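You operate a simulated robot arm through the tools that you are given. There is no shell and no other tool.

Carry out the task below with a simulated two-armed robot. There is one attempt and no reset: what you move stays moved.

JOB
Latch the blue lid and refill the strainer: drain shut, inlet open, vent shut once water shows, outlet open.
Fine: both white latches and the drain before the inlet; the outlet last.
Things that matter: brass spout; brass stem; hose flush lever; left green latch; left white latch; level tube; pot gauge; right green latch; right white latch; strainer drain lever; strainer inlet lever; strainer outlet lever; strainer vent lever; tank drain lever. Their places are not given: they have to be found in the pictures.

It is judged by the outcome, as a careful person would: the job done as asked, and still so three seconds after it is handed in. It fails if anything else is knocked over, pushed out of place, dropped, spilled or broken. A push-on lid holds only when it is set on centred and level and pressed home; a screw cap is set on level and turned clockwise until tight.

ROBOT AND FRAMES
Two 7-joint arms with fingered hands on one trunk that stands fixed in place. Base frame: the origin is at the foot of the trunk, x ahead of it, y to its left, z up. Units: mm, rad, N and s.
The left shoulder is at [18, 173, 1284], the right one opposite. Each reaches about 777 mm from its shoulder. Payload 3.5 kg a hand.
The TCP of each hand is the grasp point between the finger pads, 25 mm short of the fingertips. In the tool frame z runs along the fingers and y along their closing line. The gripper opens to 88 mm; its body begins 29 mm behind the TCP. The gripper is a hand of 3 fingers: y runs from the thumb to the fingers, the wrist lies at [-13, -97, -162] in the tool frame, and closing takes about 1.5 s.
Orientation is that of the tool frame in the base frame, as a unit quaternion [w, x, y, z]. With the fingers straight down and the wrist toward the robot, the tool's x, y and z point along [0, 1, 0], [1, 0, 0] and [0, 0, -1] of the base frame.

CONTROLS
- The arms move only by the tool apply_moves. It takes "left_commands", "right_commands" or both (then of equal length, played together; a hand with none holds still); each is a list of rows, each a list of 6 numbers: the shift along the tool's x, y, z in mm, then the turn, a rotation vector about the tool's x, y, z in rad. In form: [[tx, ty, tz, wx, wy, wz], ...]. A call has 1 to 20 rows; each row is the pose to reach, as a shift and turn from the pose commanded when the call began, along the tool's axes at that moment. "left_gripper" and "right_gripper" are, for a hand that has rows, the closure, from 0 (fully open) to 1 (shut), set as the call begins (left out, the last holds). A row lasts 0.2 s, in which the tool goes at most 50 mm and 0.15 rad; a call with a longer step from one row to the next is refused whole, and so is a gripper value outside its range. A pose out of reach is approached as far as the arm can. The call stops where the force on the tool passes 40 N (or 10 N more than at its start, if that is more) or the arm is blocked; 0.2 s more then pass. The fingers move at their own pace (about 72 mm/s each) and stop on an object; they squeeze with about 34 N. The grip force told is the motor's: it shows also when the fingers shut on nothing. Time passes only in rows, and 0.2 s behind the last, so rows that repeat a pose let the fingers close. It gives the time, the measured TCP pose, the force on the tool (base axes), the opening and the grip force at its end, in the units of the frame above (readings bear some noise), with the torque about the TCP (base axes, N m) and any sound that the robot's microphone picked up.
- Cameras (640 x 400 px; columns grow to the right, rows downward): "scene" is now at [71.7, -45.5, 1499.4]; the picture's right is [-0.55, -0.84, 0.01], its down [-0.60, 0.38, -0.70] and it looks along [0.58, -0.39, -0.71] (base axes); focal length 364 px, centre (320, 200). "left" rides on the left gripper at [-58, -85, -99] in its tool frame; the picture's right is [-0.67, -0.35, 0.66], its down [0.69, -0.63, 0.37] and it looks along [0.28, 0.69, 0.66] (tool axes); focal length 261 px, centre (320, 200). "right" rides on the right gripper at [58, -85, -100] in its tool frame; the picture's right is [-0.67, 0.35, -0.66], its down [-0.69, -0.63, 0.37] and it looks along [-0.29, 0.69, 0.66] (tool axes); focal length 261 px, centre (320, 200).
- snapshot(camera): a new picture of that camera. No time passes.
- move_column(by): moves the trunk up (or, below 0, down) by that many mm; the arms and the scene camera ride with it, the base frame stays. It gives what a move gives, with no picture.
- set_fingers(index, middle, thumb_bend, thumb_turn, hand): sets how far each is bent, from 0 (flat) to 1 (curled in); at 0.3 the hand is open as for a grip, at 0.7 the pads meet at the TCP. One left out holds its place. A second passes; each finger stops where it meets its share of the squeeze, and holds until it gets a number again. A gripper value or a shape takes the hand back. It gives what a move gives, with no picture; readings hold the bend of each and the force on the fingers (four entries, about 0 where the hand has none), thumb and palm. thumb_turn goes from beside the hand (0) to across from the fingers (1), as for a grip.
- preshape(shape, hand): the hand has 3 fingers and takes this shape, open, in about a second: jaw (thumb against the fingers, like two jaws); tri (thumb and two fingers); tip (a fingertip pinch); poke (one finger out to press); point (the index stretched); flat (the hand flat); cup (the hand cupped); fist (a fist). The gripper value then closes the fingers along that shape, each until it touches; the sizes above hold for jaw. It gives what a move gives, with no picture.
- pan_tilt(pan, tilt): turns the head with the scene camera to pan (to the left, within 1.501 rad either way) and tilt (down, from -0.506 to 1.204), counted from straight ahead of the robot (the tilt from the chest, where the trunk bows). It gives what a move gives.
- pixel_to_xyz(camera, pixels): for up to 12 pixels [column, row] of the newest picture of that camera ("zoom" is the newest enlarged one), the place [x, y, z] in the base frame of the surface seen there, good to about 2 mm. No time passes.
- close_up(camera, box): a new picture of the part [left, top, right, bottom] of that camera's present view, enlarged. No time passes.
- job_done(): hands the job in; it is judged then, once.

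Leave the grippers open and the arms clear of the work at the hand-in unless told otherwise.

The tools are called after "Call:" as a command line: name --argument value ..., lists and objects as JSON in quotes. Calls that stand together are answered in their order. apply_moves: Moves the arms, as the interface text tells. Its arguments: {"type":"object","properties":{"left_commands":{"type":"array"},"left_gripper":{"type":"number"},"right_commands":{"type":"array"},"right_gripper":{"type":"number"}},"required":[]} The other tools are called the same way: move_column (by) moves the trunk up or down; preshape (shape, hand) gives the hand a shape; set_fingers (index, middle, thumb_bend, thumb_turn, hand) moves the fingers one by one; pan_tilt (pan, tilt) turns the head that bears the scene camera; snapshot (camera) takes a picture; pixel_to_xyz (camera, pixels) gives the place of the surface under pixels of a picture; close_up (camera, box) takes an enlarged picture of a part of a camera's view; job_done () hands the job in.

At the start:

```text
time_s: 0.0
left_eef_pos: [464.8, -35.0, 1243.2]
left_ee_rot: [0.0, 0.707, 0.707, 0.0]
left_wrist_force: [-0.3, -0.3, -0.8]
left_wrist_torque: [0.01, -0.02, 0.02]
left_gripper_width: 87.8
left_finger_force: 0.0
left_shape: jaw
left_bend: [0.3, 0.3, 0.3, 0.98]
left_finger forces: [0.0, 0.1, 0.0, 0.0, 0.0, 0.0]
right_eef_pos: [310.2, -415.8, 1142.0]
right_ee_rot: [0.0, 0.707, 0.707, 0.0]
right_wrist_force: [0.3, 0.3, 0.5]
right_wrist_torque: [0.02, 0.0, 0.0]
right_gripper_width: 87.7
right_finger_force: 0.1
right_shape: jaw
right_bend: [0.3, 0.3, 0.3, 0.98]
right_finger forces: [0.0, 0.1, 0.1, 0.0, 0.0, 0.1]
trunk travel left (down, up): [-359.0, 96.0]
head pan, tilt (commanded): [-0.578, 0.771]
```

scene: 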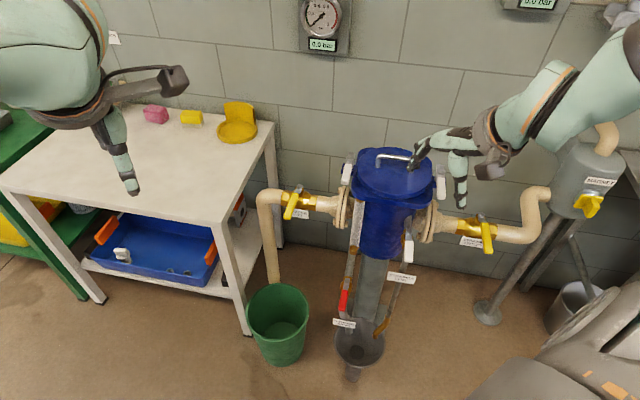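
right: 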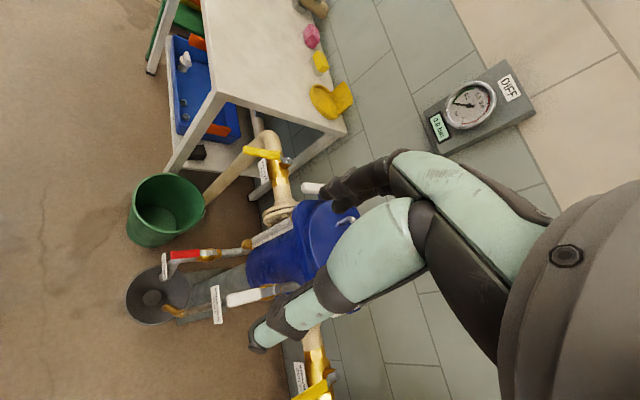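
left: 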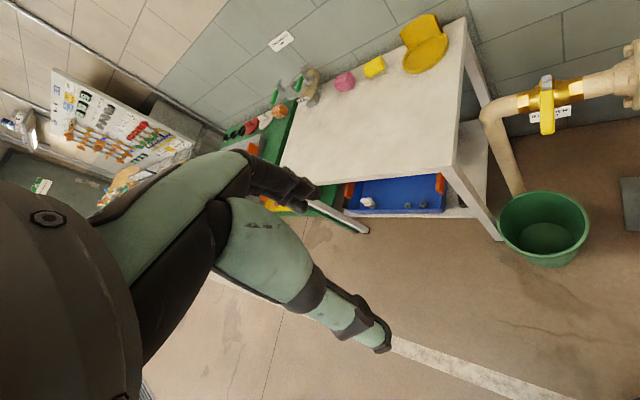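

I see a blue-lidded strainer in the middle, with white and red levers around it and yellow levers on the pipes. I'll start by enlarging the strainer area and the labels.

Call:
close_up --camera "scene" --box '[240, 120, 560, 390]'

Call:
close_up --camera "scene" --box '[320, 130, 480, 230]'

Call:
close_up --camera "scene" --box '[320, 220, 450, 390]'

```text
1.48 times, centred on (400, 255) of scene
```

zoom: 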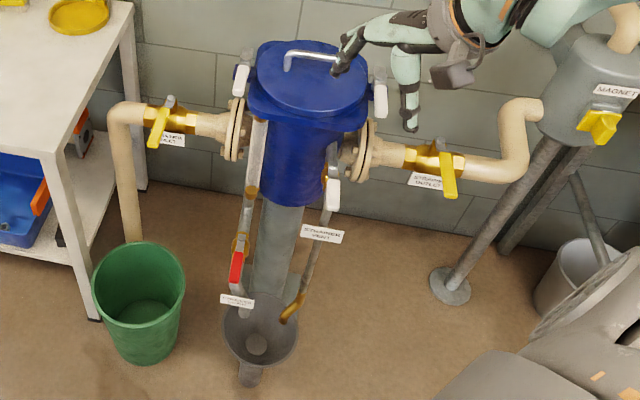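

```text
4.00 times, centred on (400, 180) of scene
```

zoom: 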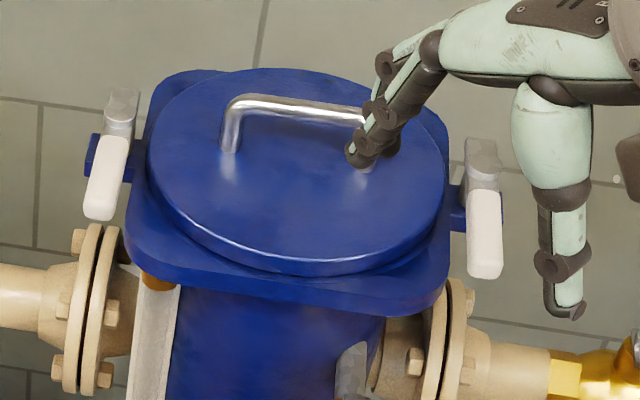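

```text
2.35 times, centred on (385, 305) of scene
```

zoom: 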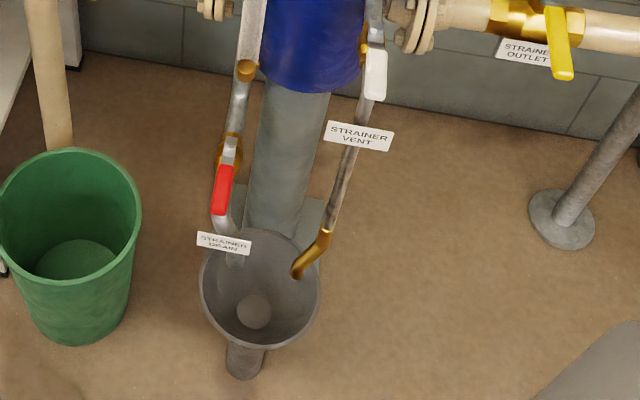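

I can make out STRAINER DRAIN (red lever), STRAINER VENT (white lever with brass spout), STRAINER OUTLET at right, and probably the inlet at left. Next I'll turn the head to survey the surroundings.

Call:
pan_tilt --pan -0.578 --tilt 0.3

Call:
snapshot --camera "scene"

Call:
pan_tilt --pan -1.3 --tilt 0.5

Call:
snapshot --camera "scene"

Call:
pan_tilt --pan 0.3 --tilt 0.5

Call:
snapshot --camera "scene"

Call:
pan_tilt --pan 1.2 --tilt 0.5

Call:
snapshot --camera "scene"

```text
time_s: 0.9
left_eef_pos: [465.1, -33.7, 1243.5]
left_ee_rot: [0.0, 0.707, 0.707, 0.0]
left_wrist_force: [-0.1, 0.0, 0.2]
left_wrist_torque: [0.01, 0.02, -0.01]
left_gripper_width: 87.6
left_finger_force: 0.2
left_shape: jaw
left_bend: [0.3, 0.3, 0.3, 0.98]
left_finger forces: [0.1, 0.1, 0.0, 0.0, 0.0, 0.0]
right_eef_pos: [311.8, -416.5, 1142.2]
right_ee_rot: [0.0, 0.707, 0.707, -0.001]
right_wrist_force: [0.2, 0.3, 0.3]
right_wrist_torque: [-0.02, -0.01, -0.01]
right_gripper_width: 87.5
right_finger_force: 0.0
right_shape: jaw
right_bend: [0.3, 0.3, 0.3, 0.98]
right_finger forces: [0.1, 0.2, 0.1, 0.1, 0.0, 0.1]
trunk travel left (down, up): [-359.0, 96.0]
head pan, tilt (commanded): [-0.578, 0.3]
```

```text
taken
```

scene: 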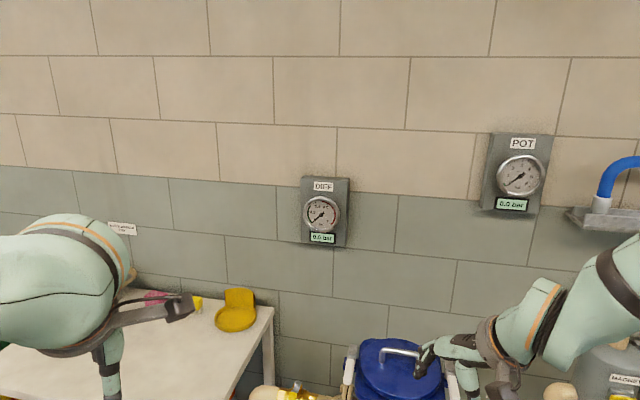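

```text
time_s: 2.0
left_eef_pos: [465.1, -34.1, 1243.2]
left_ee_rot: [0.0, 0.707, 0.707, 0.0]
left_wrist_force: [-0.2, 0.1, -0.6]
left_wrist_torque: [0.04, 0.0, 0.02]
left_gripper_width: 87.5
left_finger_force: 0.0
left_shape: jaw
left_bend: [0.3, 0.3, 0.3, 0.98]
left_finger forces: [0.0, 0.1, 0.0, 0.0, 0.1, 0.0]
right_eef_pos: [311.8, -415.5, 1141.4]
right_ee_rot: [-0.001, 0.708, 0.706, -0.001]
right_wrist_force: [0.5, -0.8, 0.1]
right_wrist_torque: [-0.01, 0.02, -0.01]
right_gripper_width: 87.4
right_finger_force: 0.1
right_shape: jaw
right_bend: [0.3, 0.3, 0.3, 0.98]
right_finger forces: [0.0, 0.1, 0.0, 0.0, 0.0, 0.0]
trunk travel left (down, up): [-359.0, 96.0]
head pan, tilt (commanded): [-1.3, 0.499]
```

```text
taken
```

scene: 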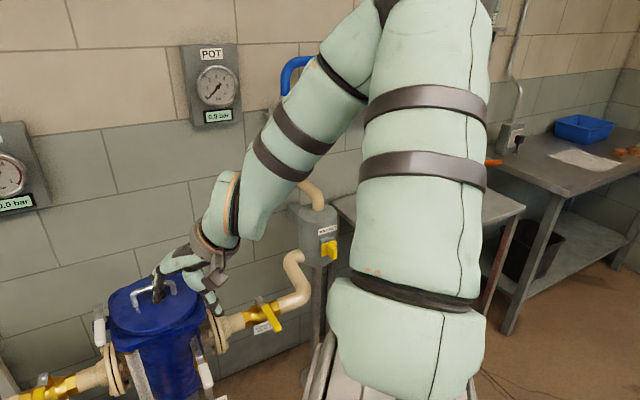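

```text
time_s: 3.7
left_eef_pos: [465.3, -33.9, 1243.5]
left_ee_rot: [0.0, 0.707, 0.707, 0.0]
left_wrist_force: [-0.8, -0.4, 0.2]
left_wrist_torque: [0.01, 0.04, 0.01]
left_gripper_width: 87.8
left_finger_force: 0.0
left_shape: jaw
left_bend: [0.3, 0.3, 0.3, 0.98]
left_finger forces: [0.0, 0.0, 0.2, 0.1, 0.1, 0.0]
right_eef_pos: [311.4, -417.0, 1142.0]
right_ee_rot: [0.0, 0.707, 0.707, 0.0]
right_wrist_force: [0.0, 0.0, 0.8]
right_wrist_torque: [-0.02, 0.0, 0.04]
right_gripper_width: 87.9
right_finger_force: 0.1
right_shape: jaw
right_bend: [0.3, 0.3, 0.3, 0.98]
right_finger forces: [0.0, 0.0, 0.0, 0.1, 0.0, 0.0]
trunk travel left (down, up): [-359.0, 96.0]
head pan, tilt (commanded): [0.3, 0.499]
```

```text
taken
```

scene: 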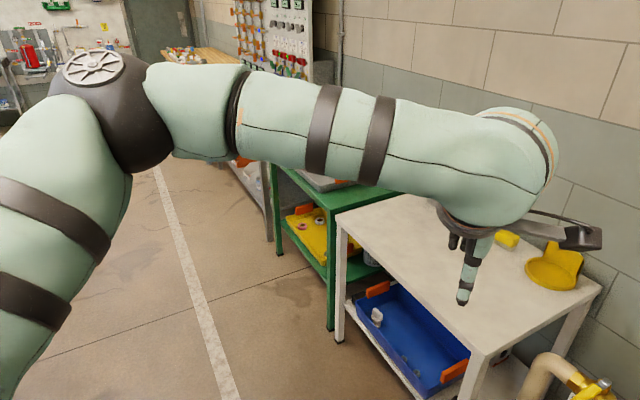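

```text
time_s: 4.9
left_eef_pos: [464.6, -35.0, 1244.9]
left_ee_rot: [-0.001, 0.707, 0.707, 0.0]
left_wrist_force: [0.5, 0.6, -0.3]
left_wrist_torque: [-0.02, 0.02, 0.01]
left_gripper_width: 87.6
left_finger_force: 0.1
left_shape: jaw
left_bend: [0.3, 0.3, 0.3, 0.98]
left_finger forces: [0.1, 0.1, 0.1, 0.0, 0.0, 0.0]
right_eef_pos: [312.3, -416.2, 1141.0]
right_ee_rot: [-0.001, 0.707, 0.707, -0.001]
right_wrist_force: [-0.1, -0.6, -1.3]
right_wrist_torque: [0.01, 0.01, 0.01]
right_gripper_width: 87.9
right_finger_force: 0.0
right_shape: jaw
right_bend: [0.3, 0.3, 0.3, 0.98]
right_finger forces: [0.0, 0.0, 0.1, 0.0, 0.1, 0.0]
trunk travel left (down, up): [-359.0, 96.0]
head pan, tilt (commanded): [1.201, 0.499]
```

```text
taken
```

scene: 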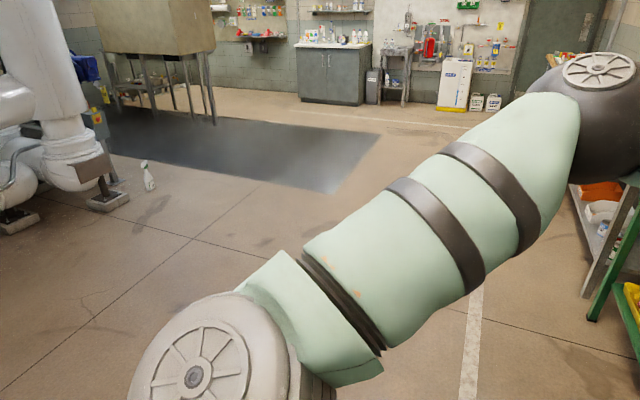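

The gauges are DIFF and POT, both at 0.0 bar. I'll aim the head back at the strainer and take finer close-ups.

Call:
pan_tilt --pan -0.65 --tilt 0.75

Call:
snapshot --camera "scene"

Call:
close_up --camera "scene" --box '[220, 170, 340, 270]'

Call:
close_up --camera "scene" --box '[500, 120, 640, 280]'

Call:
close_up --camera "scene" --box '[280, 120, 440, 280]'

```text
time_s: 6.7
left_eef_pos: [464.4, -33.7, 1243.0]
left_ee_rot: [0.0, 0.707, 0.708, 0.0]
left_wrist_force: [0.9, 0.5, 0.4]
left_wrist_torque: [0.0, 0.01, 0.0]
left_gripper_width: 87.6
left_finger_force: 0.0
left_shape: jaw
left_bend: [0.3, 0.3, 0.3, 0.98]
left_finger forces: [0.1, 0.0, 0.0, 0.0, 0.1, 0.0]
right_eef_pos: [310.6, -417.0, 1141.0]
right_ee_rot: [0.0, 0.707, 0.707, 0.001]
right_wrist_force: [0.4, 0.3, -0.4]
right_wrist_torque: [-0.03, 0.01, 0.02]
right_gripper_width: 87.5
right_finger_force: 0.1
right_shape: jaw
right_bend: [0.3, 0.3, 0.3, 0.98]
right_finger forces: [0.0, 0.0, 0.0, 0.1, 0.1, 0.0]
trunk travel left (down, up): [-359.0, 96.0]
head pan, tilt (commanded): [-0.649, 0.75]
```

```text
taken
```

scene: 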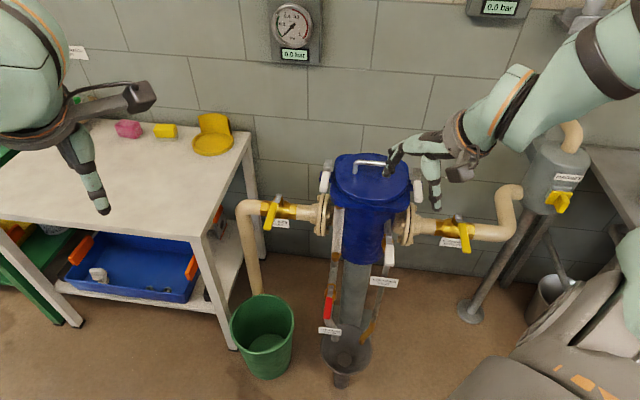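

```text
4.00 times, centred on (280, 220) of scene
```

zoom: 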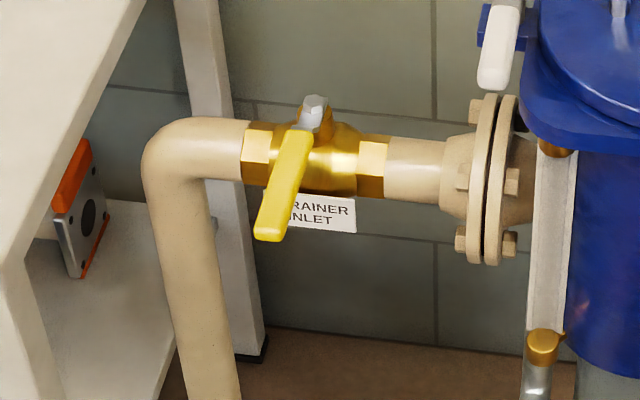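

```text
2.50 times, centred on (570, 200) of scene
```

zoom: 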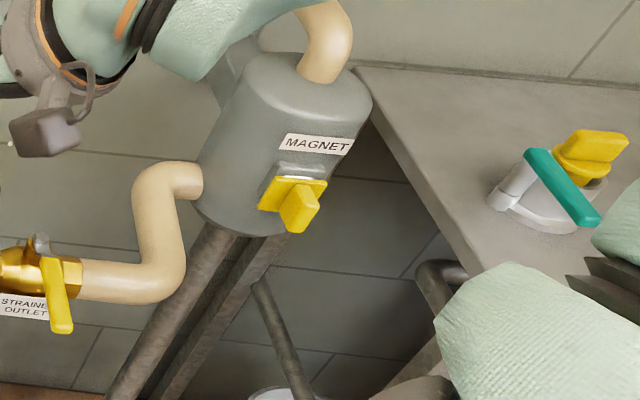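

```text
2.50 times, centred on (360, 200) of scene
```

zoom: 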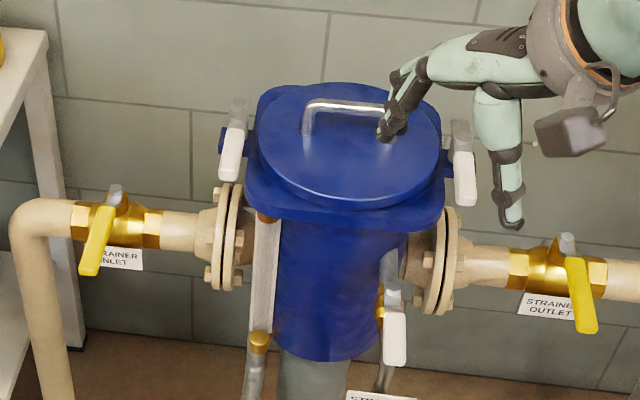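

The inlet (left), outlet (right), vent and drain are all identified. Next I'll measure places in the last enlarged picture: lever stems, lever tips, the latches and the lid.

Call:
pixel_to_xyz --camera "zoom" --pixels '[[115, 192], [103, 230], [88, 270], [130, 228], [172, 222], [232, 160], [240, 110], [222, 140], [345, 150], [310, 130], [395, 108], [462, 175]]'

Call:
pixel_to_xyz --camera "zoom" --pixels '[[461, 135], [568, 245], [578, 280], [588, 325], [500, 262], [620, 275], [395, 345], [391, 300], [390, 265], [260, 342], [265, 250], [425, 215]]'

Call:
pixel_to_xyz --camera "scene" --pixels '[[330, 308], [334, 290], [330, 330], [345, 350], [325, 355], [368, 335], [372, 320], [266, 300], [210, 140], [350, 260], [385, 283], [560, 200]]'

```text
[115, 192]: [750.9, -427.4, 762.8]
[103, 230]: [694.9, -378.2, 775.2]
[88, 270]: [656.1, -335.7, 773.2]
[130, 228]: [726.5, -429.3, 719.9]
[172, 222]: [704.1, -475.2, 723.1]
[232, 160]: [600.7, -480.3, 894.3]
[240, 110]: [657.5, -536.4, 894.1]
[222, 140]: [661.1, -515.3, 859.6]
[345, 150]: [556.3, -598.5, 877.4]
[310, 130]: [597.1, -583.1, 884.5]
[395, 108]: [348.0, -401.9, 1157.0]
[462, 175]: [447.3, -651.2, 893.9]
```

```text
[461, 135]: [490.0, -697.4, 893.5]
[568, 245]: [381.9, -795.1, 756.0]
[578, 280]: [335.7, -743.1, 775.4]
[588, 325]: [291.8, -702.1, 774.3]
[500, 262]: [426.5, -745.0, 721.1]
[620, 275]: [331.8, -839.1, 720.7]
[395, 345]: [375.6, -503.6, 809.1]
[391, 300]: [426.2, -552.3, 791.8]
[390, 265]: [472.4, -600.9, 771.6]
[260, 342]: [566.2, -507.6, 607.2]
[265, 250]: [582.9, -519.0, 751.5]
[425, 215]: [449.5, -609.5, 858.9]
```

```text
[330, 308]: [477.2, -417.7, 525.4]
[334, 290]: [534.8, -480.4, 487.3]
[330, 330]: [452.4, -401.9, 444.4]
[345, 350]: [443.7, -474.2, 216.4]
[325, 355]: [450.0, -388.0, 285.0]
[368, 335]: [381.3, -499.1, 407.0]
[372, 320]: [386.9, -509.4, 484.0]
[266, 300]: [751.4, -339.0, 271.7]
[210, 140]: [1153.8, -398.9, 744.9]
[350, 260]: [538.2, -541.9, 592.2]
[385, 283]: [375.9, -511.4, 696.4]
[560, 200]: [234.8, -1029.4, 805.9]
```

The pipe run lies at 45° in the base frame, with the inlet stem near (751,-427) and the outlet stem near (382,-795). The strainer axis comes out near (566,-611). The right hand blocks the view of the lid, so I'll move it right, back and up a little, then look again.

Call:
apply_moves --right_commands '[[-30, -20, -10, 0, 0, 0], [-60, -40, -20, 0, 0, 0], [-90, -60, -30, 0, 0, 0], [-120, -80, -40, 0, 0, 0], [-150, -100, -50, 0, 0, 0]]'

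Call:
snapshot --camera "scene"

Call:
snapshot --camera "right"

Call:
close_up --camera "scene" --box '[300, 130, 440, 220]'

Call:
close_up --camera "scene" --box '[300, 210, 440, 300]'

Call:
close_up --camera "scene" --box '[290, 280, 430, 370]'

```text
time_s: 7.9
left_eef_pos: [465.3, -34.8, 1243.1]
left_ee_rot: [-0.001, 0.707, 0.707, 0.0]
left_wrist_force: [0.3, 0.6, -0.3]
left_wrist_torque: [-0.01, -0.02, 0.01]
left_gripper_width: 87.6
left_finger_force: 0.1
left_shape: jaw
left_bend: [0.3, 0.3, 0.3, 0.98]
left_finger forces: [0.0, 0.0, 0.1, 0.0, 0.0, 0.1]
right_eef_pos: [228.9, -560.4, 1187.4]
right_ee_rot: [-0.001, 0.707, 0.707, 0.0]
right_wrist_force: [0.1, -0.5, 0.0]
right_wrist_torque: [-0.01, -0.02, -0.01]
right_gripper_width: 87.6
right_finger_force: 0.1
right_shape: jaw
right_bend: [0.3, 0.3, 0.3, 0.98]
right_finger forces: [0.0, 0.1, 0.0, 0.0, 0.0, 0.1]
right hand out of reach, approached as far as the arm can: row 1, 4, 5
trunk travel left (down, up): [-359.0, 96.0]
head pan, tilt (commanded): [-0.649, 0.75]
```

```text
taken
```

scene: 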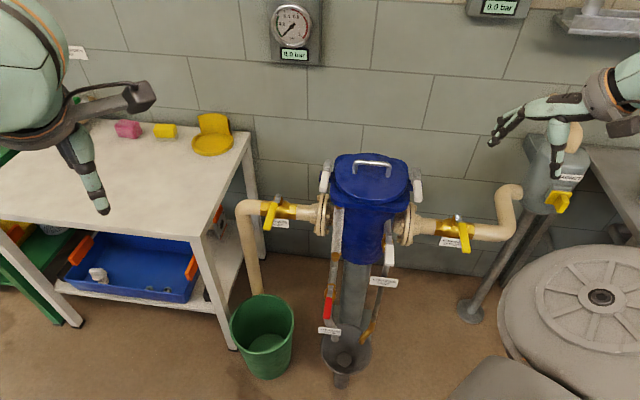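

```text
taken
```

right: 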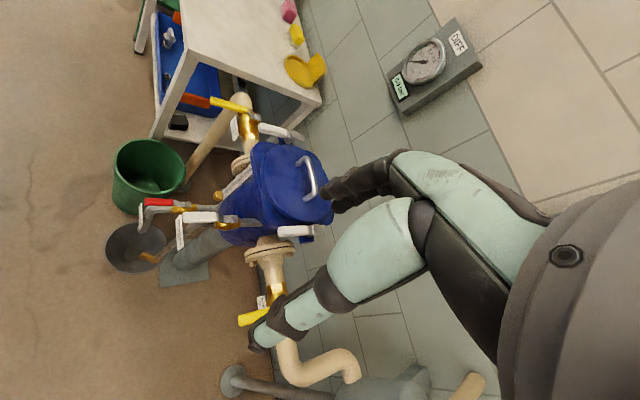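

```text
4.44 times, centred on (370, 175) of scene
```

zoom: 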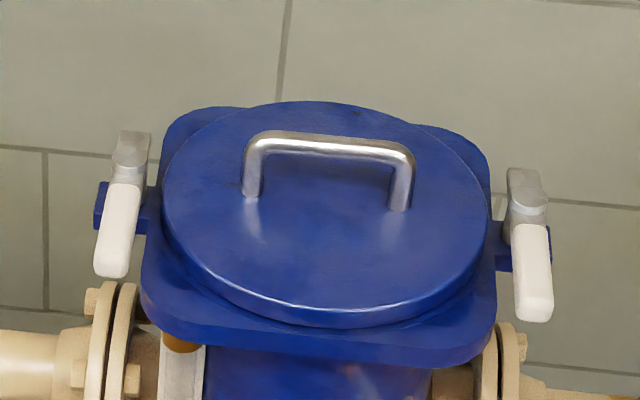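

```text
4.44 times, centred on (370, 255) of scene
```

zoom: 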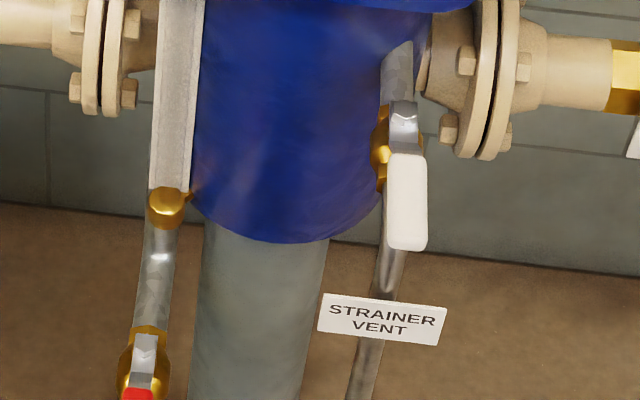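

```text
4.44 times, centred on (360, 325) of scene
```

zoom: 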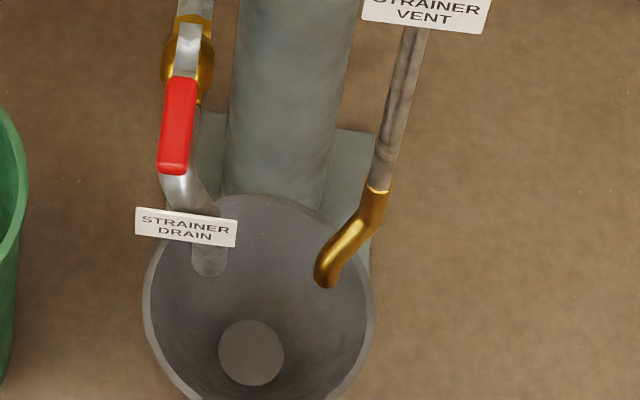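

The right-hand camera gives a side view. I'll enlarge it over the drain and vent levers and the latches.

Call:
close_up --camera "right" --box '[100, 130, 340, 280]'

Call:
close_up --camera "right" --box '[120, 170, 260, 260]'

Call:
close_up --camera "right" --box '[220, 80, 340, 160]'

Call:
close_up --camera "right" --box '[230, 210, 350, 290]'

```text
2.67 times, centred on (220, 205) of right
```

zoom: 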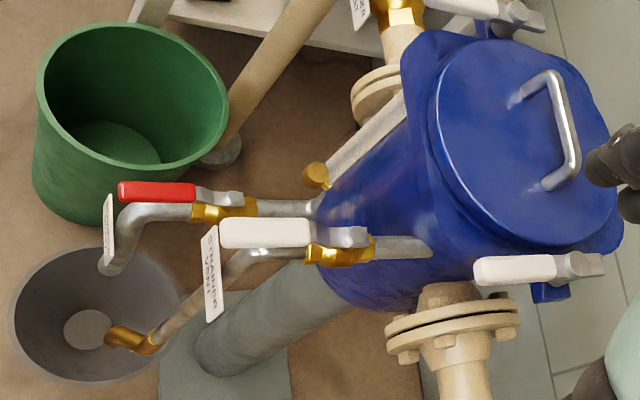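

```text
4.44 times, centred on (190, 215) of right
```

zoom: 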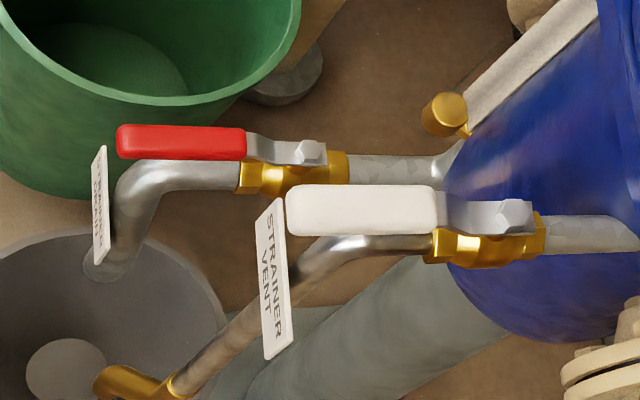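

```text
5.00 times, centred on (280, 120) of right
```

zoom: 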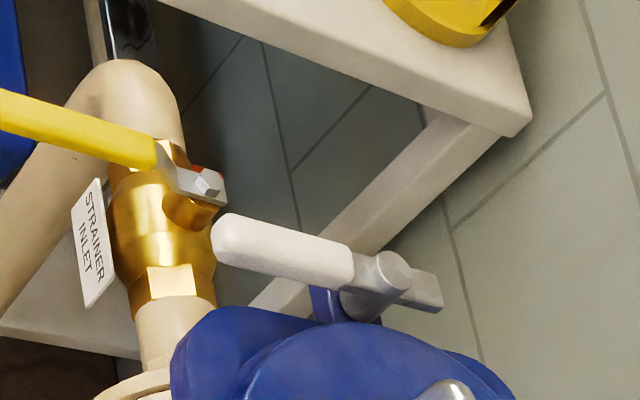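

```text
5.00 times, centred on (290, 250) of right
```

zoom: 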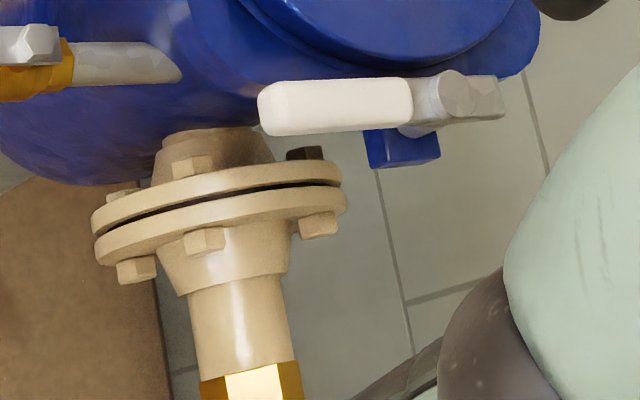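

The mechanism is clear now. The drain and vent levers lie along their pipes, so both are open. The inlet and outlet levers lie across the pipe, so both are shut. The white latches have vertical pivots, with steel dogs pointing to the wall. I'll measure more points with the right camera before approaching.

Call:
close_up --camera "right" --box '[120, 170, 260, 260]'

Call:
pixel_to_xyz --camera "zoom" --pixels '[[125, 145], [180, 142], [240, 145], [310, 152], [260, 180], [200, 175], [295, 210], [360, 210], [430, 210], [515, 215], [470, 245], [590, 235]]'

Call:
close_up --camera "right" --box '[220, 80, 340, 160]'

Call:
pixel_to_xyz --camera "zoom" --pixels '[[20, 105], [80, 130], [140, 150], [205, 190], [230, 235], [290, 250], [340, 262], [385, 275], [425, 292], [330, 305], [500, 110], [410, 90]]'

Call:
close_up --camera "right" --box '[230, 210, 350, 290]'

Call:
pixel_to_xyz --camera "zoom" --pixels '[[275, 105], [330, 105], [400, 100], [450, 95], [490, 95], [400, 150], [330, 40], [460, 20]]'

```text
4.44 times, centred on (190, 215) of right
```

zoom: 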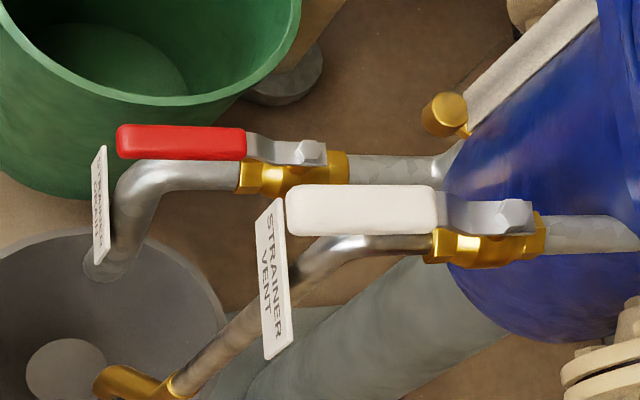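

```text
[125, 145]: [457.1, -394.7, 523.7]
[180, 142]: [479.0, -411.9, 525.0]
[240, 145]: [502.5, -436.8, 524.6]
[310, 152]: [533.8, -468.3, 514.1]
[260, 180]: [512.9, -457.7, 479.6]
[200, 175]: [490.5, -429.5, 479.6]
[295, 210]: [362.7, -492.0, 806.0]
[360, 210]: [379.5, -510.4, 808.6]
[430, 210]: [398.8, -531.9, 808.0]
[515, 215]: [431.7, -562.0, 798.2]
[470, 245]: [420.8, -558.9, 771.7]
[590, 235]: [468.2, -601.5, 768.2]
```

```text
5.00 times, centred on (280, 120) of right
```

zoom: 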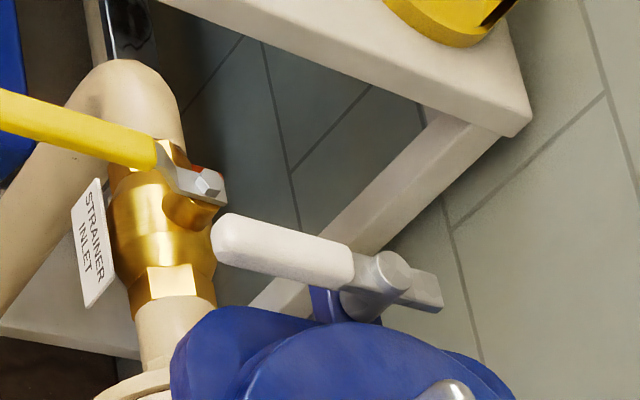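

```text
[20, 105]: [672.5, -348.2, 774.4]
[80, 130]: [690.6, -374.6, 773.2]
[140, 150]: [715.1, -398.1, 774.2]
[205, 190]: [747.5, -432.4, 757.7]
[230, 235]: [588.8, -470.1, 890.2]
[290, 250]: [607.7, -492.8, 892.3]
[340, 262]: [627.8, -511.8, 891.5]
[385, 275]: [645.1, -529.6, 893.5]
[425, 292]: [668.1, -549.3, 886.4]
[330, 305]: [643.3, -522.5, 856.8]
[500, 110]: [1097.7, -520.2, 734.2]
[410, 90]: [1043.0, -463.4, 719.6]
```

```text
5.00 times, centred on (290, 250) of right
```

zoom: 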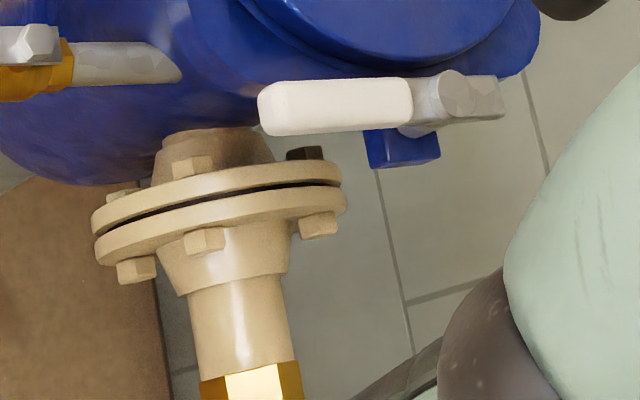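

```text
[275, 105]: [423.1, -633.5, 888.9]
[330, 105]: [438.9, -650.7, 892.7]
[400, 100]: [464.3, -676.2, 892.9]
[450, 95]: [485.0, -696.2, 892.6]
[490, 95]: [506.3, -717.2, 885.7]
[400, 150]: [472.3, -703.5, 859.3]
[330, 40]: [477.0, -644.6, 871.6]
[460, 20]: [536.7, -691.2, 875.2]
```

Places so far:
- Left latch: pivot about (645,-530,892), tip about (585,-467).
- Right latch: pivot (485,-696), tip (418,-628).
- Drain: stem (534,-468,514), tip (452,-388,524).
- Vent: stem (432,-562,798), tip (358,-487,808).

The arms need to be lower to reach these, so I'll lower the trunk by 200 mm first. The hands stay well above everything at that height.

Call:
move_column --by -200

Call:
snapshot --camera "scene"

Call:
snapshot --camera "right"

Call:
snapshot --camera "left"

```text
time_s: 10.1
left_eef_pos: [464.4, -35.2, 1043.8]
left_ee_rot: [0.001, 0.707, 0.707, 0.001]
left_wrist_force: [-0.7, 0.6, -0.4]
left_wrist_torque: [0.01, 0.01, 0.01]
left_gripper_width: 87.5
left_finger_force: 0.0
left_shape: jaw
left_bend: [0.3, 0.3, 0.3, 0.98]
left_finger forces: [0.0, 0.1, 0.0, 0.0, 0.1, 0.1]
right_eef_pos: [261.9, -561.6, 928.5]
right_ee_rot: [-0.072, 0.704, 0.703, -0.071]
right_wrist_force: [0.1, 0.4, -0.2]
right_wrist_torque: [-0.02, 0.0, 0.01]
right_gripper_width: 87.8
right_finger_force: 0.0
right_shape: jaw
right_bend: [0.3, 0.3, 0.3, 0.98]
right_finger forces: [0.0, 0.0, 0.1, 0.0, 0.0, 0.0]
trunk travel left (down, up): [-159.0, 296.0]
head pan, tilt (commanded): [-0.649, 0.75]
```

```text
taken
```

scene: 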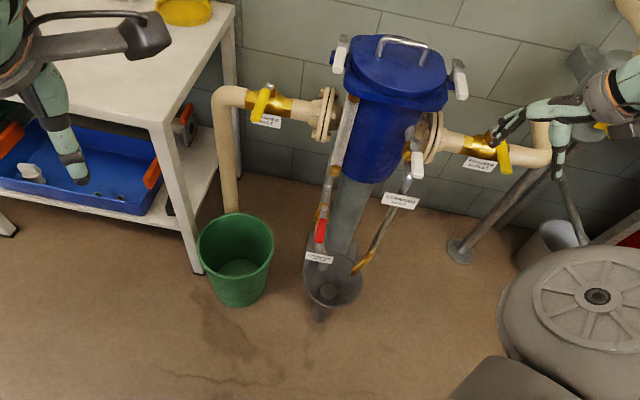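

```text
taken
```

right: 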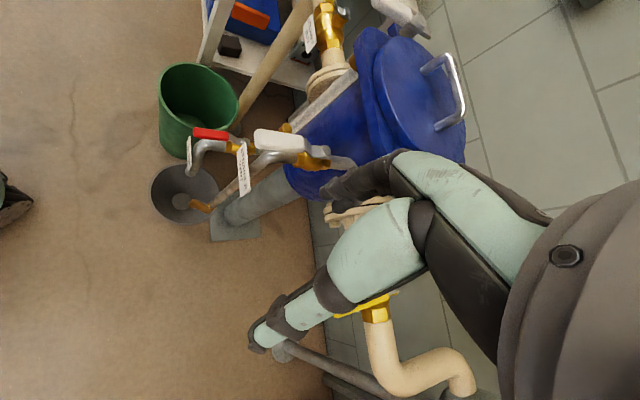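

```text
taken
```

left: 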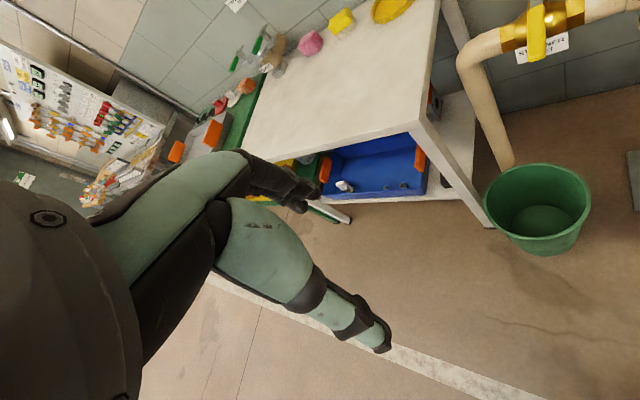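

The right hand's old pose was at its reach limit, so the hand sagged on the way down. I'll bring it forward and left into comfortable reach (tool x +120, tool y +150) and read where it lands.

Call:
apply_moves --right_commands '[[24, 30, 0, 0, 0, 0], [48, 60, 0, 0, 0, 0], [72, 90, 0, 0, 0, 0], [96, 120, 0, 0, 0, 0], [120, 150, 0, 0, 0, 0], [120, 150, 0, 0, 0, 0]]'

```text
time_s: 11.5
left_eef_pos: [464.6, -34.7, 1042.6]
left_ee_rot: [0.0, 0.708, 0.707, 0.0]
left_wrist_force: [0.0, -0.6, 0.2]
left_wrist_torque: [0.03, -0.02, 0.03]
left_gripper_width: 87.7
left_finger_force: 0.2
left_shape: jaw
left_bend: [0.3, 0.3, 0.3, 0.98]
left_finger forces: [0.0, 0.0, 0.0, 0.0, 0.0, 0.0]
right_eef_pos: [408.6, -441.9, 898.1]
right_ee_rot: [-0.072, 0.703, 0.704, -0.071]
right_wrist_force: [-0.5, -0.3, 0.3]
right_wrist_torque: [0.0, -0.01, -0.03]
right_gripper_width: 87.8
right_finger_force: 0.0
right_shape: jaw
right_bend: [0.3, 0.3, 0.3, 0.98]
right_finger forces: [0.0, 0.0, 0.0, 0.0, 0.0, 0.0]
trunk travel left (down, up): [-159.0, 296.0]
head pan, tilt (commanded): [-0.649, 0.75]
```

The hand follows its tool frame, which is now pitched about 0.2 rad backward. Next I'll raise it, level it (turn -0.2 about tool x), close the fingers into a compact pusher, and look at it.

Call:
apply_moves --right_commands '[[0, 0, -30, -0.1, 0, 0], [0, 0, -60, -0.2, 0, 0], [0, 0, -60, -0.2, 0, 0], [0, 0, -60, -0.2, 0, 0], [0, 0, -60, -0.2, 0, 0], [0, 0, -60, -0.2, 0, 0], [0, 0, -60, -0.2, 0, 0], [0, 0, -60, -0.2, 0, 0]]' --right_gripper 1.0

Call:
snapshot --camera "scene"

Call:
snapshot --camera "right"

```text
time_s: 13.3
left_eef_pos: [465.6, -34.5, 1043.8]
left_ee_rot: [-0.001, 0.707, 0.708, 0.0]
left_wrist_force: [1.0, 0.1, 0.4]
left_wrist_torque: [-0.01, 0.05, 0.0]
left_gripper_width: 87.5
left_finger_force: 0.0
left_shape: jaw
left_bend: [0.3, 0.3, 0.3, 0.98]
left_finger forces: [0.1, 0.0, 0.0, 0.0, 0.1, 0.0]
right_eef_pos: [422.0, -440.3, 957.0]
right_ee_rot: [-0.001, 0.707, 0.707, -0.001]
right_wrist_force: [-0.3, 0.4, 0.0]
right_wrist_torque: [-0.01, 0.02, 0.01]
right_gripper_width: 0.0
right_finger_force: 33.8
right_shape: jaw
right_bend: [0.7, 0.7, 0.73, 1.0]
right_finger forces: [0.0, 0.1, 0.0, 0.1, 0.0, 0.1]
trunk travel left (down, up): [-159.0, 296.0]
head pan, tilt (commanded): [-0.649, 0.75]
```

```text
taken
```

scene: 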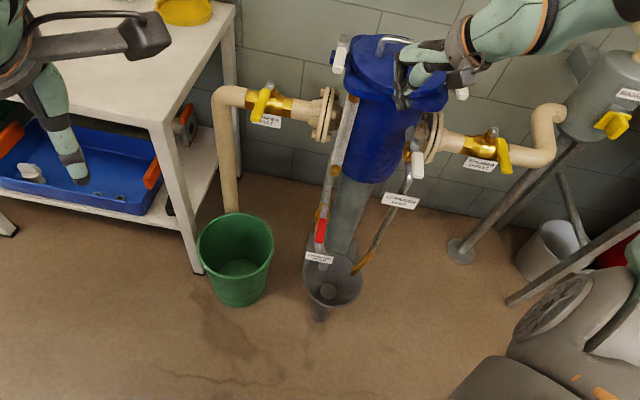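

```text
taken
```

right: 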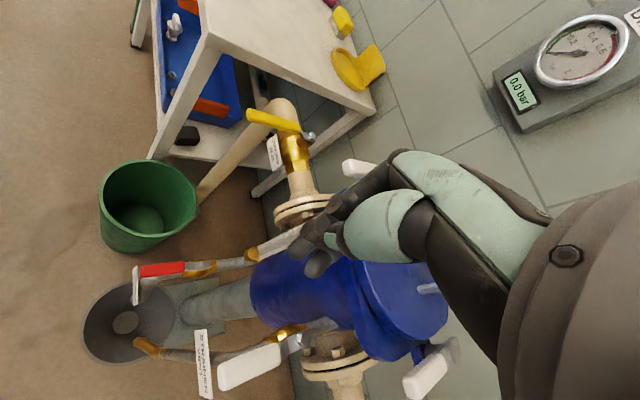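

The hand is closed and level at (422,-440,957). I'll zoom in on the pusher shape and on the inlet and outlet lever stems to look for stops.

Call:
close_up --camera "scene" --box '[370, 20, 500, 120]'

Call:
close_up --camera "right" --box '[240, 90, 350, 160]'

Call:
close_up --camera "scene" --box '[240, 70, 350, 145]'

Call:
close_up --camera "scene" --box '[440, 110, 550, 185]'

Call:
close_up --camera "scene" --box '[290, 150, 440, 290]'

```text
4.00 times, centred on (435, 70) of scene
```

zoom: 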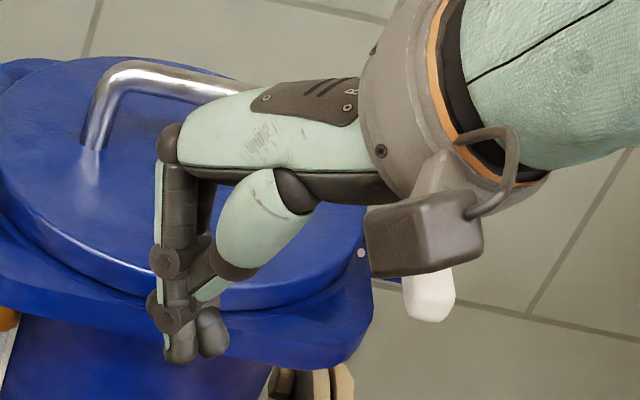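

```text
5.71 times, centred on (295, 125) of right
```

zoom: 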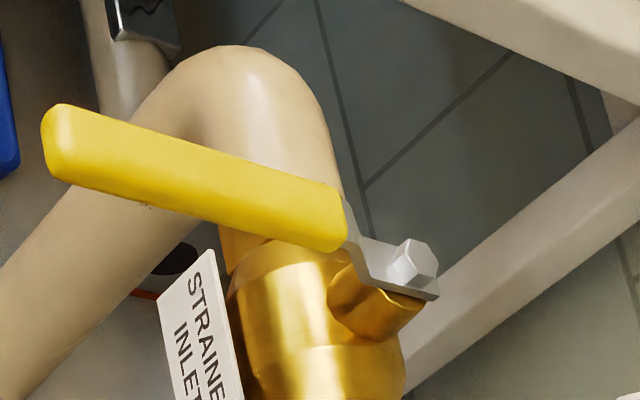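

```text
5.33 times, centred on (295, 108) of scene
```

zoom: 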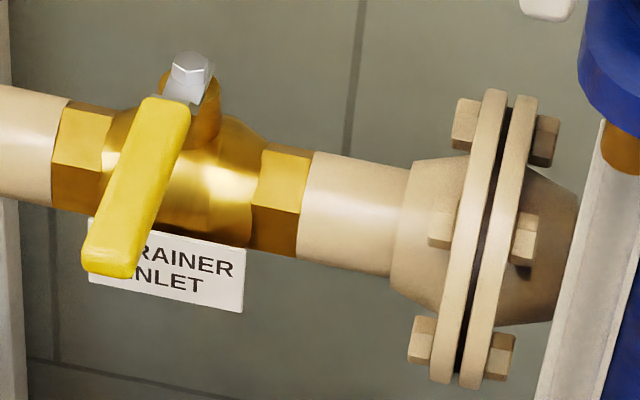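

```text
5.33 times, centred on (495, 148) of scene
```

zoom: 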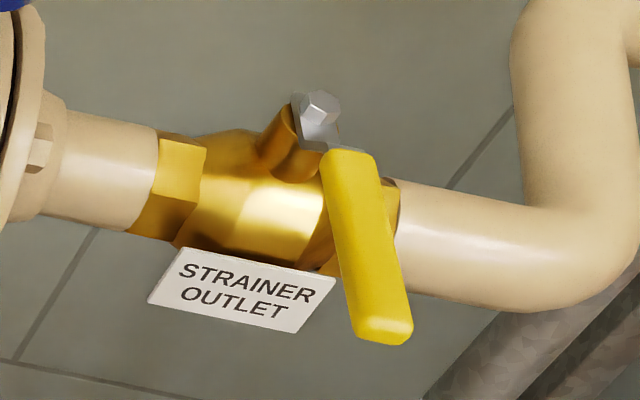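

```text
2.86 times, centred on (365, 220) of scene
```

zoom: 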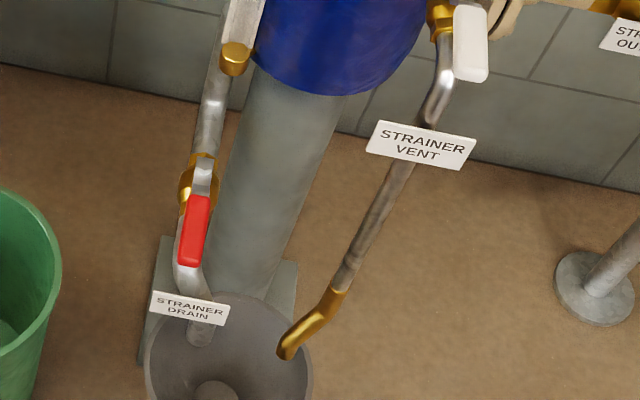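

No visible stops on the stems, so I'll find the turning direction by gentle pushing. First I'll check the clearance of the flange top and of the table edge beside the inlet lever.

Call:
pixel_to_xyz --camera "scene" --pixels '[[327, 90], [322, 93], [332, 91], [155, 122], [232, 8], [418, 165], [411, 185], [456, 80], [340, 55], [344, 38], [437, 115], [400, 40]]'

Call:
close_up --camera "scene" --box '[310, 20, 480, 130]'

```text
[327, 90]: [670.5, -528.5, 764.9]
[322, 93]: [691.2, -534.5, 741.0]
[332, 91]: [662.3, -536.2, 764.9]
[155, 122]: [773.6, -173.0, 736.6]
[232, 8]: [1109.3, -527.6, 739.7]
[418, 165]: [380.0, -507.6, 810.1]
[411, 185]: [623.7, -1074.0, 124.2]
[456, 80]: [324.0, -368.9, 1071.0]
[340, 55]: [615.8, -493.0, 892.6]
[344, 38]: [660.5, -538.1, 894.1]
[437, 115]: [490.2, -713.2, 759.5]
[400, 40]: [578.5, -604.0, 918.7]
```

```text
3.64 times, centred on (395, 75) of scene
```

zoom: 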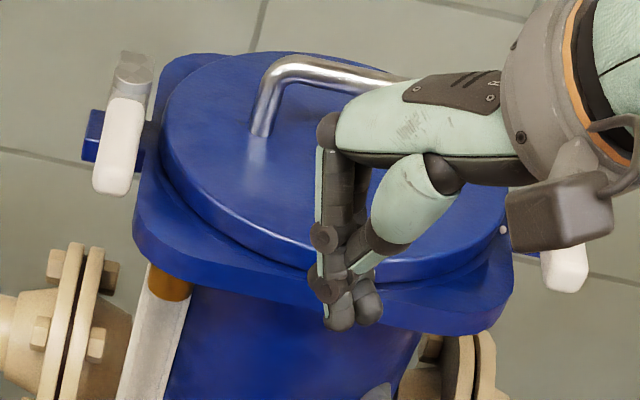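

Clearances are fine. The table edge is about 200 mm left of the inlet stem, and the flange top at z≈765 sits below the lever. I'll lift the right hand 150 mm and shift the left hand 150 mm to its left, then lower the trunk again.

Call:
apply_moves --right_commands '[[0, 0, -40, 0, 0, 0], [0, 0, -80, 0, 0, 0], [0, 0, -120, 0, 0, 0], [0, 0, -150, 0, 0, 0]]' --left_commands '[[40, 0, 0, 0, 0, 0], [80, 0, 0, 0, 0, 0], [120, 0, 0, 0, 0, 0], [150, 0, 0, 0, 0, 0]]'

Call:
move_column --by -140

Call:
snapshot --camera "scene"

```text
time_s: 14.3
left_eef_pos: [465.7, 119.2, 1043.7]
left_ee_rot: [0.001, 0.708, 0.706, 0.0]
left_wrist_force: [0.3, 0.4, 0.4]
left_wrist_torque: [-0.03, 0.01, -0.01]
left_gripper_width: 87.4
left_finger_force: 0.1
left_shape: jaw
left_bend: [0.3, 0.3, 0.3, 0.98]
left_finger forces: [0.1, 0.0, 0.0, 0.0, 0.0, 0.0]
right_eef_pos: [423.8, -442.2, 1109.4]
right_ee_rot: [-0.002, 0.708, 0.706, -0.001]
right_wrist_force: [0.9, 0.4, -1.5]
right_wrist_torque: [-0.01, -0.03, -0.01]
right_gripper_width: 0.0
right_finger_force: 34.4
right_shape: jaw
right_bend: [0.7, 0.7, 0.73, 1.0]
right_finger forces: [0.0, 0.1, 0.1, 0.0, 0.1, 0.1]
trunk travel left (down, up): [-159.0, 296.0]
head pan, tilt (commanded): [-0.649, 0.75]
```

```text
time_s: 15.9
left_eef_pos: [465.5, 114.8, 903.8]
left_ee_rot: [0.001, 0.708, 0.707, 0.0]
left_wrist_force: [-0.2, 0.1, 0.4]
left_wrist_torque: [-0.02, -0.03, 0.0]
left_gripper_width: 87.7
left_finger_force: 0.1
left_shape: jaw
left_bend: [0.3, 0.3, 0.3, 0.98]
left_finger forces: [0.0, 0.0, 0.0, 0.1, 0.0, 0.1]
right_eef_pos: [423.2, -442.2, 968.2]
right_ee_rot: [-0.001, 0.708, 0.707, -0.001]
right_wrist_force: [0.1, 0.6, 0.4]
right_wrist_torque: [0.02, 0.02, -0.01]
right_gripper_width: 0.0
right_finger_force: 34.1
right_shape: jaw
right_bend: [0.7, 0.7, 0.73, 1.0]
right_finger forces: [0.1, 0.0, 0.0, 0.0, 0.1, 0.0]
trunk travel left (down, up): [-19.0, 436.0]
head pan, tilt (commanded): [-0.649, 0.75]
```

```text
taken
```

scene: 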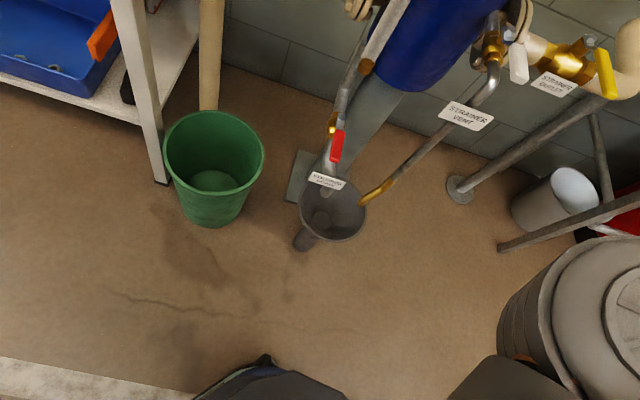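

The trunk is down 340 mm, with the right hand at (423,-442,968). I'll tilt the head up to see the work again.

Call:
pan_tilt --pan -0.7 --tilt 0.45

Call:
snapshot --camera "scene"

Call:
snapshot --camera "right"

```text
time_s: 16.7
left_eef_pos: [464.2, 115.4, 903.2]
left_ee_rot: [0.001, 0.708, 0.707, -0.001]
left_wrist_force: [-0.2, 0.1, 0.1]
left_wrist_torque: [-0.01, 0.0, -0.01]
left_gripper_width: 87.5
left_finger_force: 0.0
left_shape: jaw
left_bend: [0.3, 0.3, 0.3, 0.98]
left_finger forces: [0.0, 0.0, 0.0, 0.0, 0.1, 0.0]
right_eef_pos: [423.7, -442.6, 968.5]
right_ee_rot: [-0.001, 0.707, 0.707, -0.001]
right_wrist_force: [0.0, 0.5, 0.0]
right_wrist_torque: [-0.03, 0.03, 0.0]
right_gripper_width: 0.1
right_finger_force: 34.2
right_shape: jaw
right_bend: [0.7, 0.7, 0.73, 1.0]
right_finger forces: [0.0, 0.1, 0.0, 0.0, 0.0, 0.1]
trunk travel left (down, up): [-19.0, 436.0]
head pan, tilt (commanded): [-0.7, 0.45]
```

```text
taken
```

scene: 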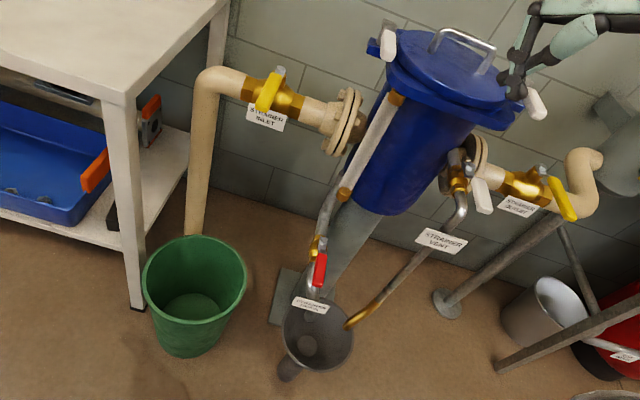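

```text
taken
```

right: 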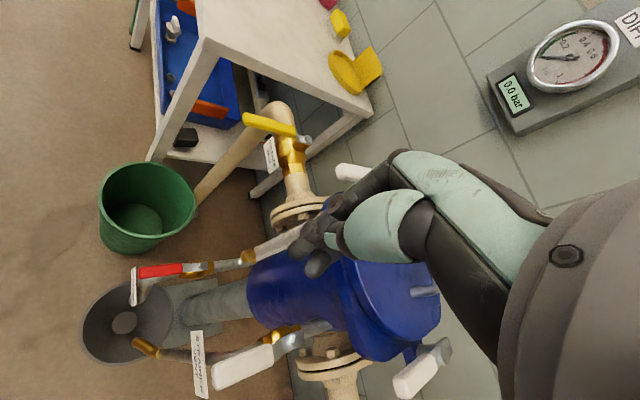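

Good view of the strainer now. I'll zoom in on both latches and the lid to confirm the dog direction and the gap.

Call:
close_up --camera "scene" --box '[350, 10, 480, 110]'

Call:
pixel_to_xyz --camera "scene" --pixels '[[387, 30], [386, 45], [387, 58], [374, 47], [393, 95], [400, 40], [412, 60], [435, 95], [345, 192], [500, 100], [535, 100], [540, 115]]'

```text
4.00 times, centred on (415, 60) of scene
```

zoom: 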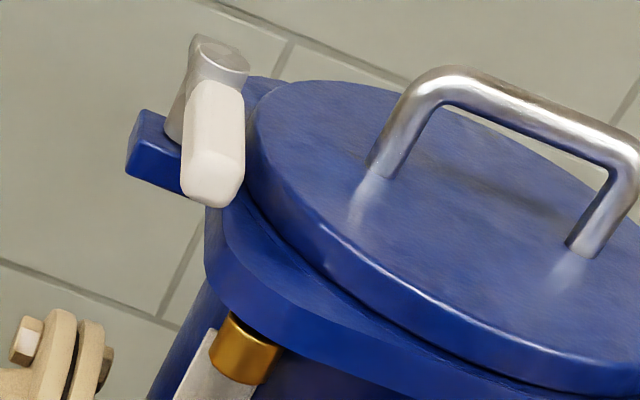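

```text
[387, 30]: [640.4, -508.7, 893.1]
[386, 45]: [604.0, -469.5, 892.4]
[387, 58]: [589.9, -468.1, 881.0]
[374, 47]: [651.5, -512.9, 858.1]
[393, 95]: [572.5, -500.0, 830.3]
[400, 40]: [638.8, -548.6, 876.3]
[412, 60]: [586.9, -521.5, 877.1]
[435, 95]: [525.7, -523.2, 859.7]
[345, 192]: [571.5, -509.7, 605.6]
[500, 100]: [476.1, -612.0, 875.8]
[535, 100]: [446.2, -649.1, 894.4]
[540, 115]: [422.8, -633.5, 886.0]
```

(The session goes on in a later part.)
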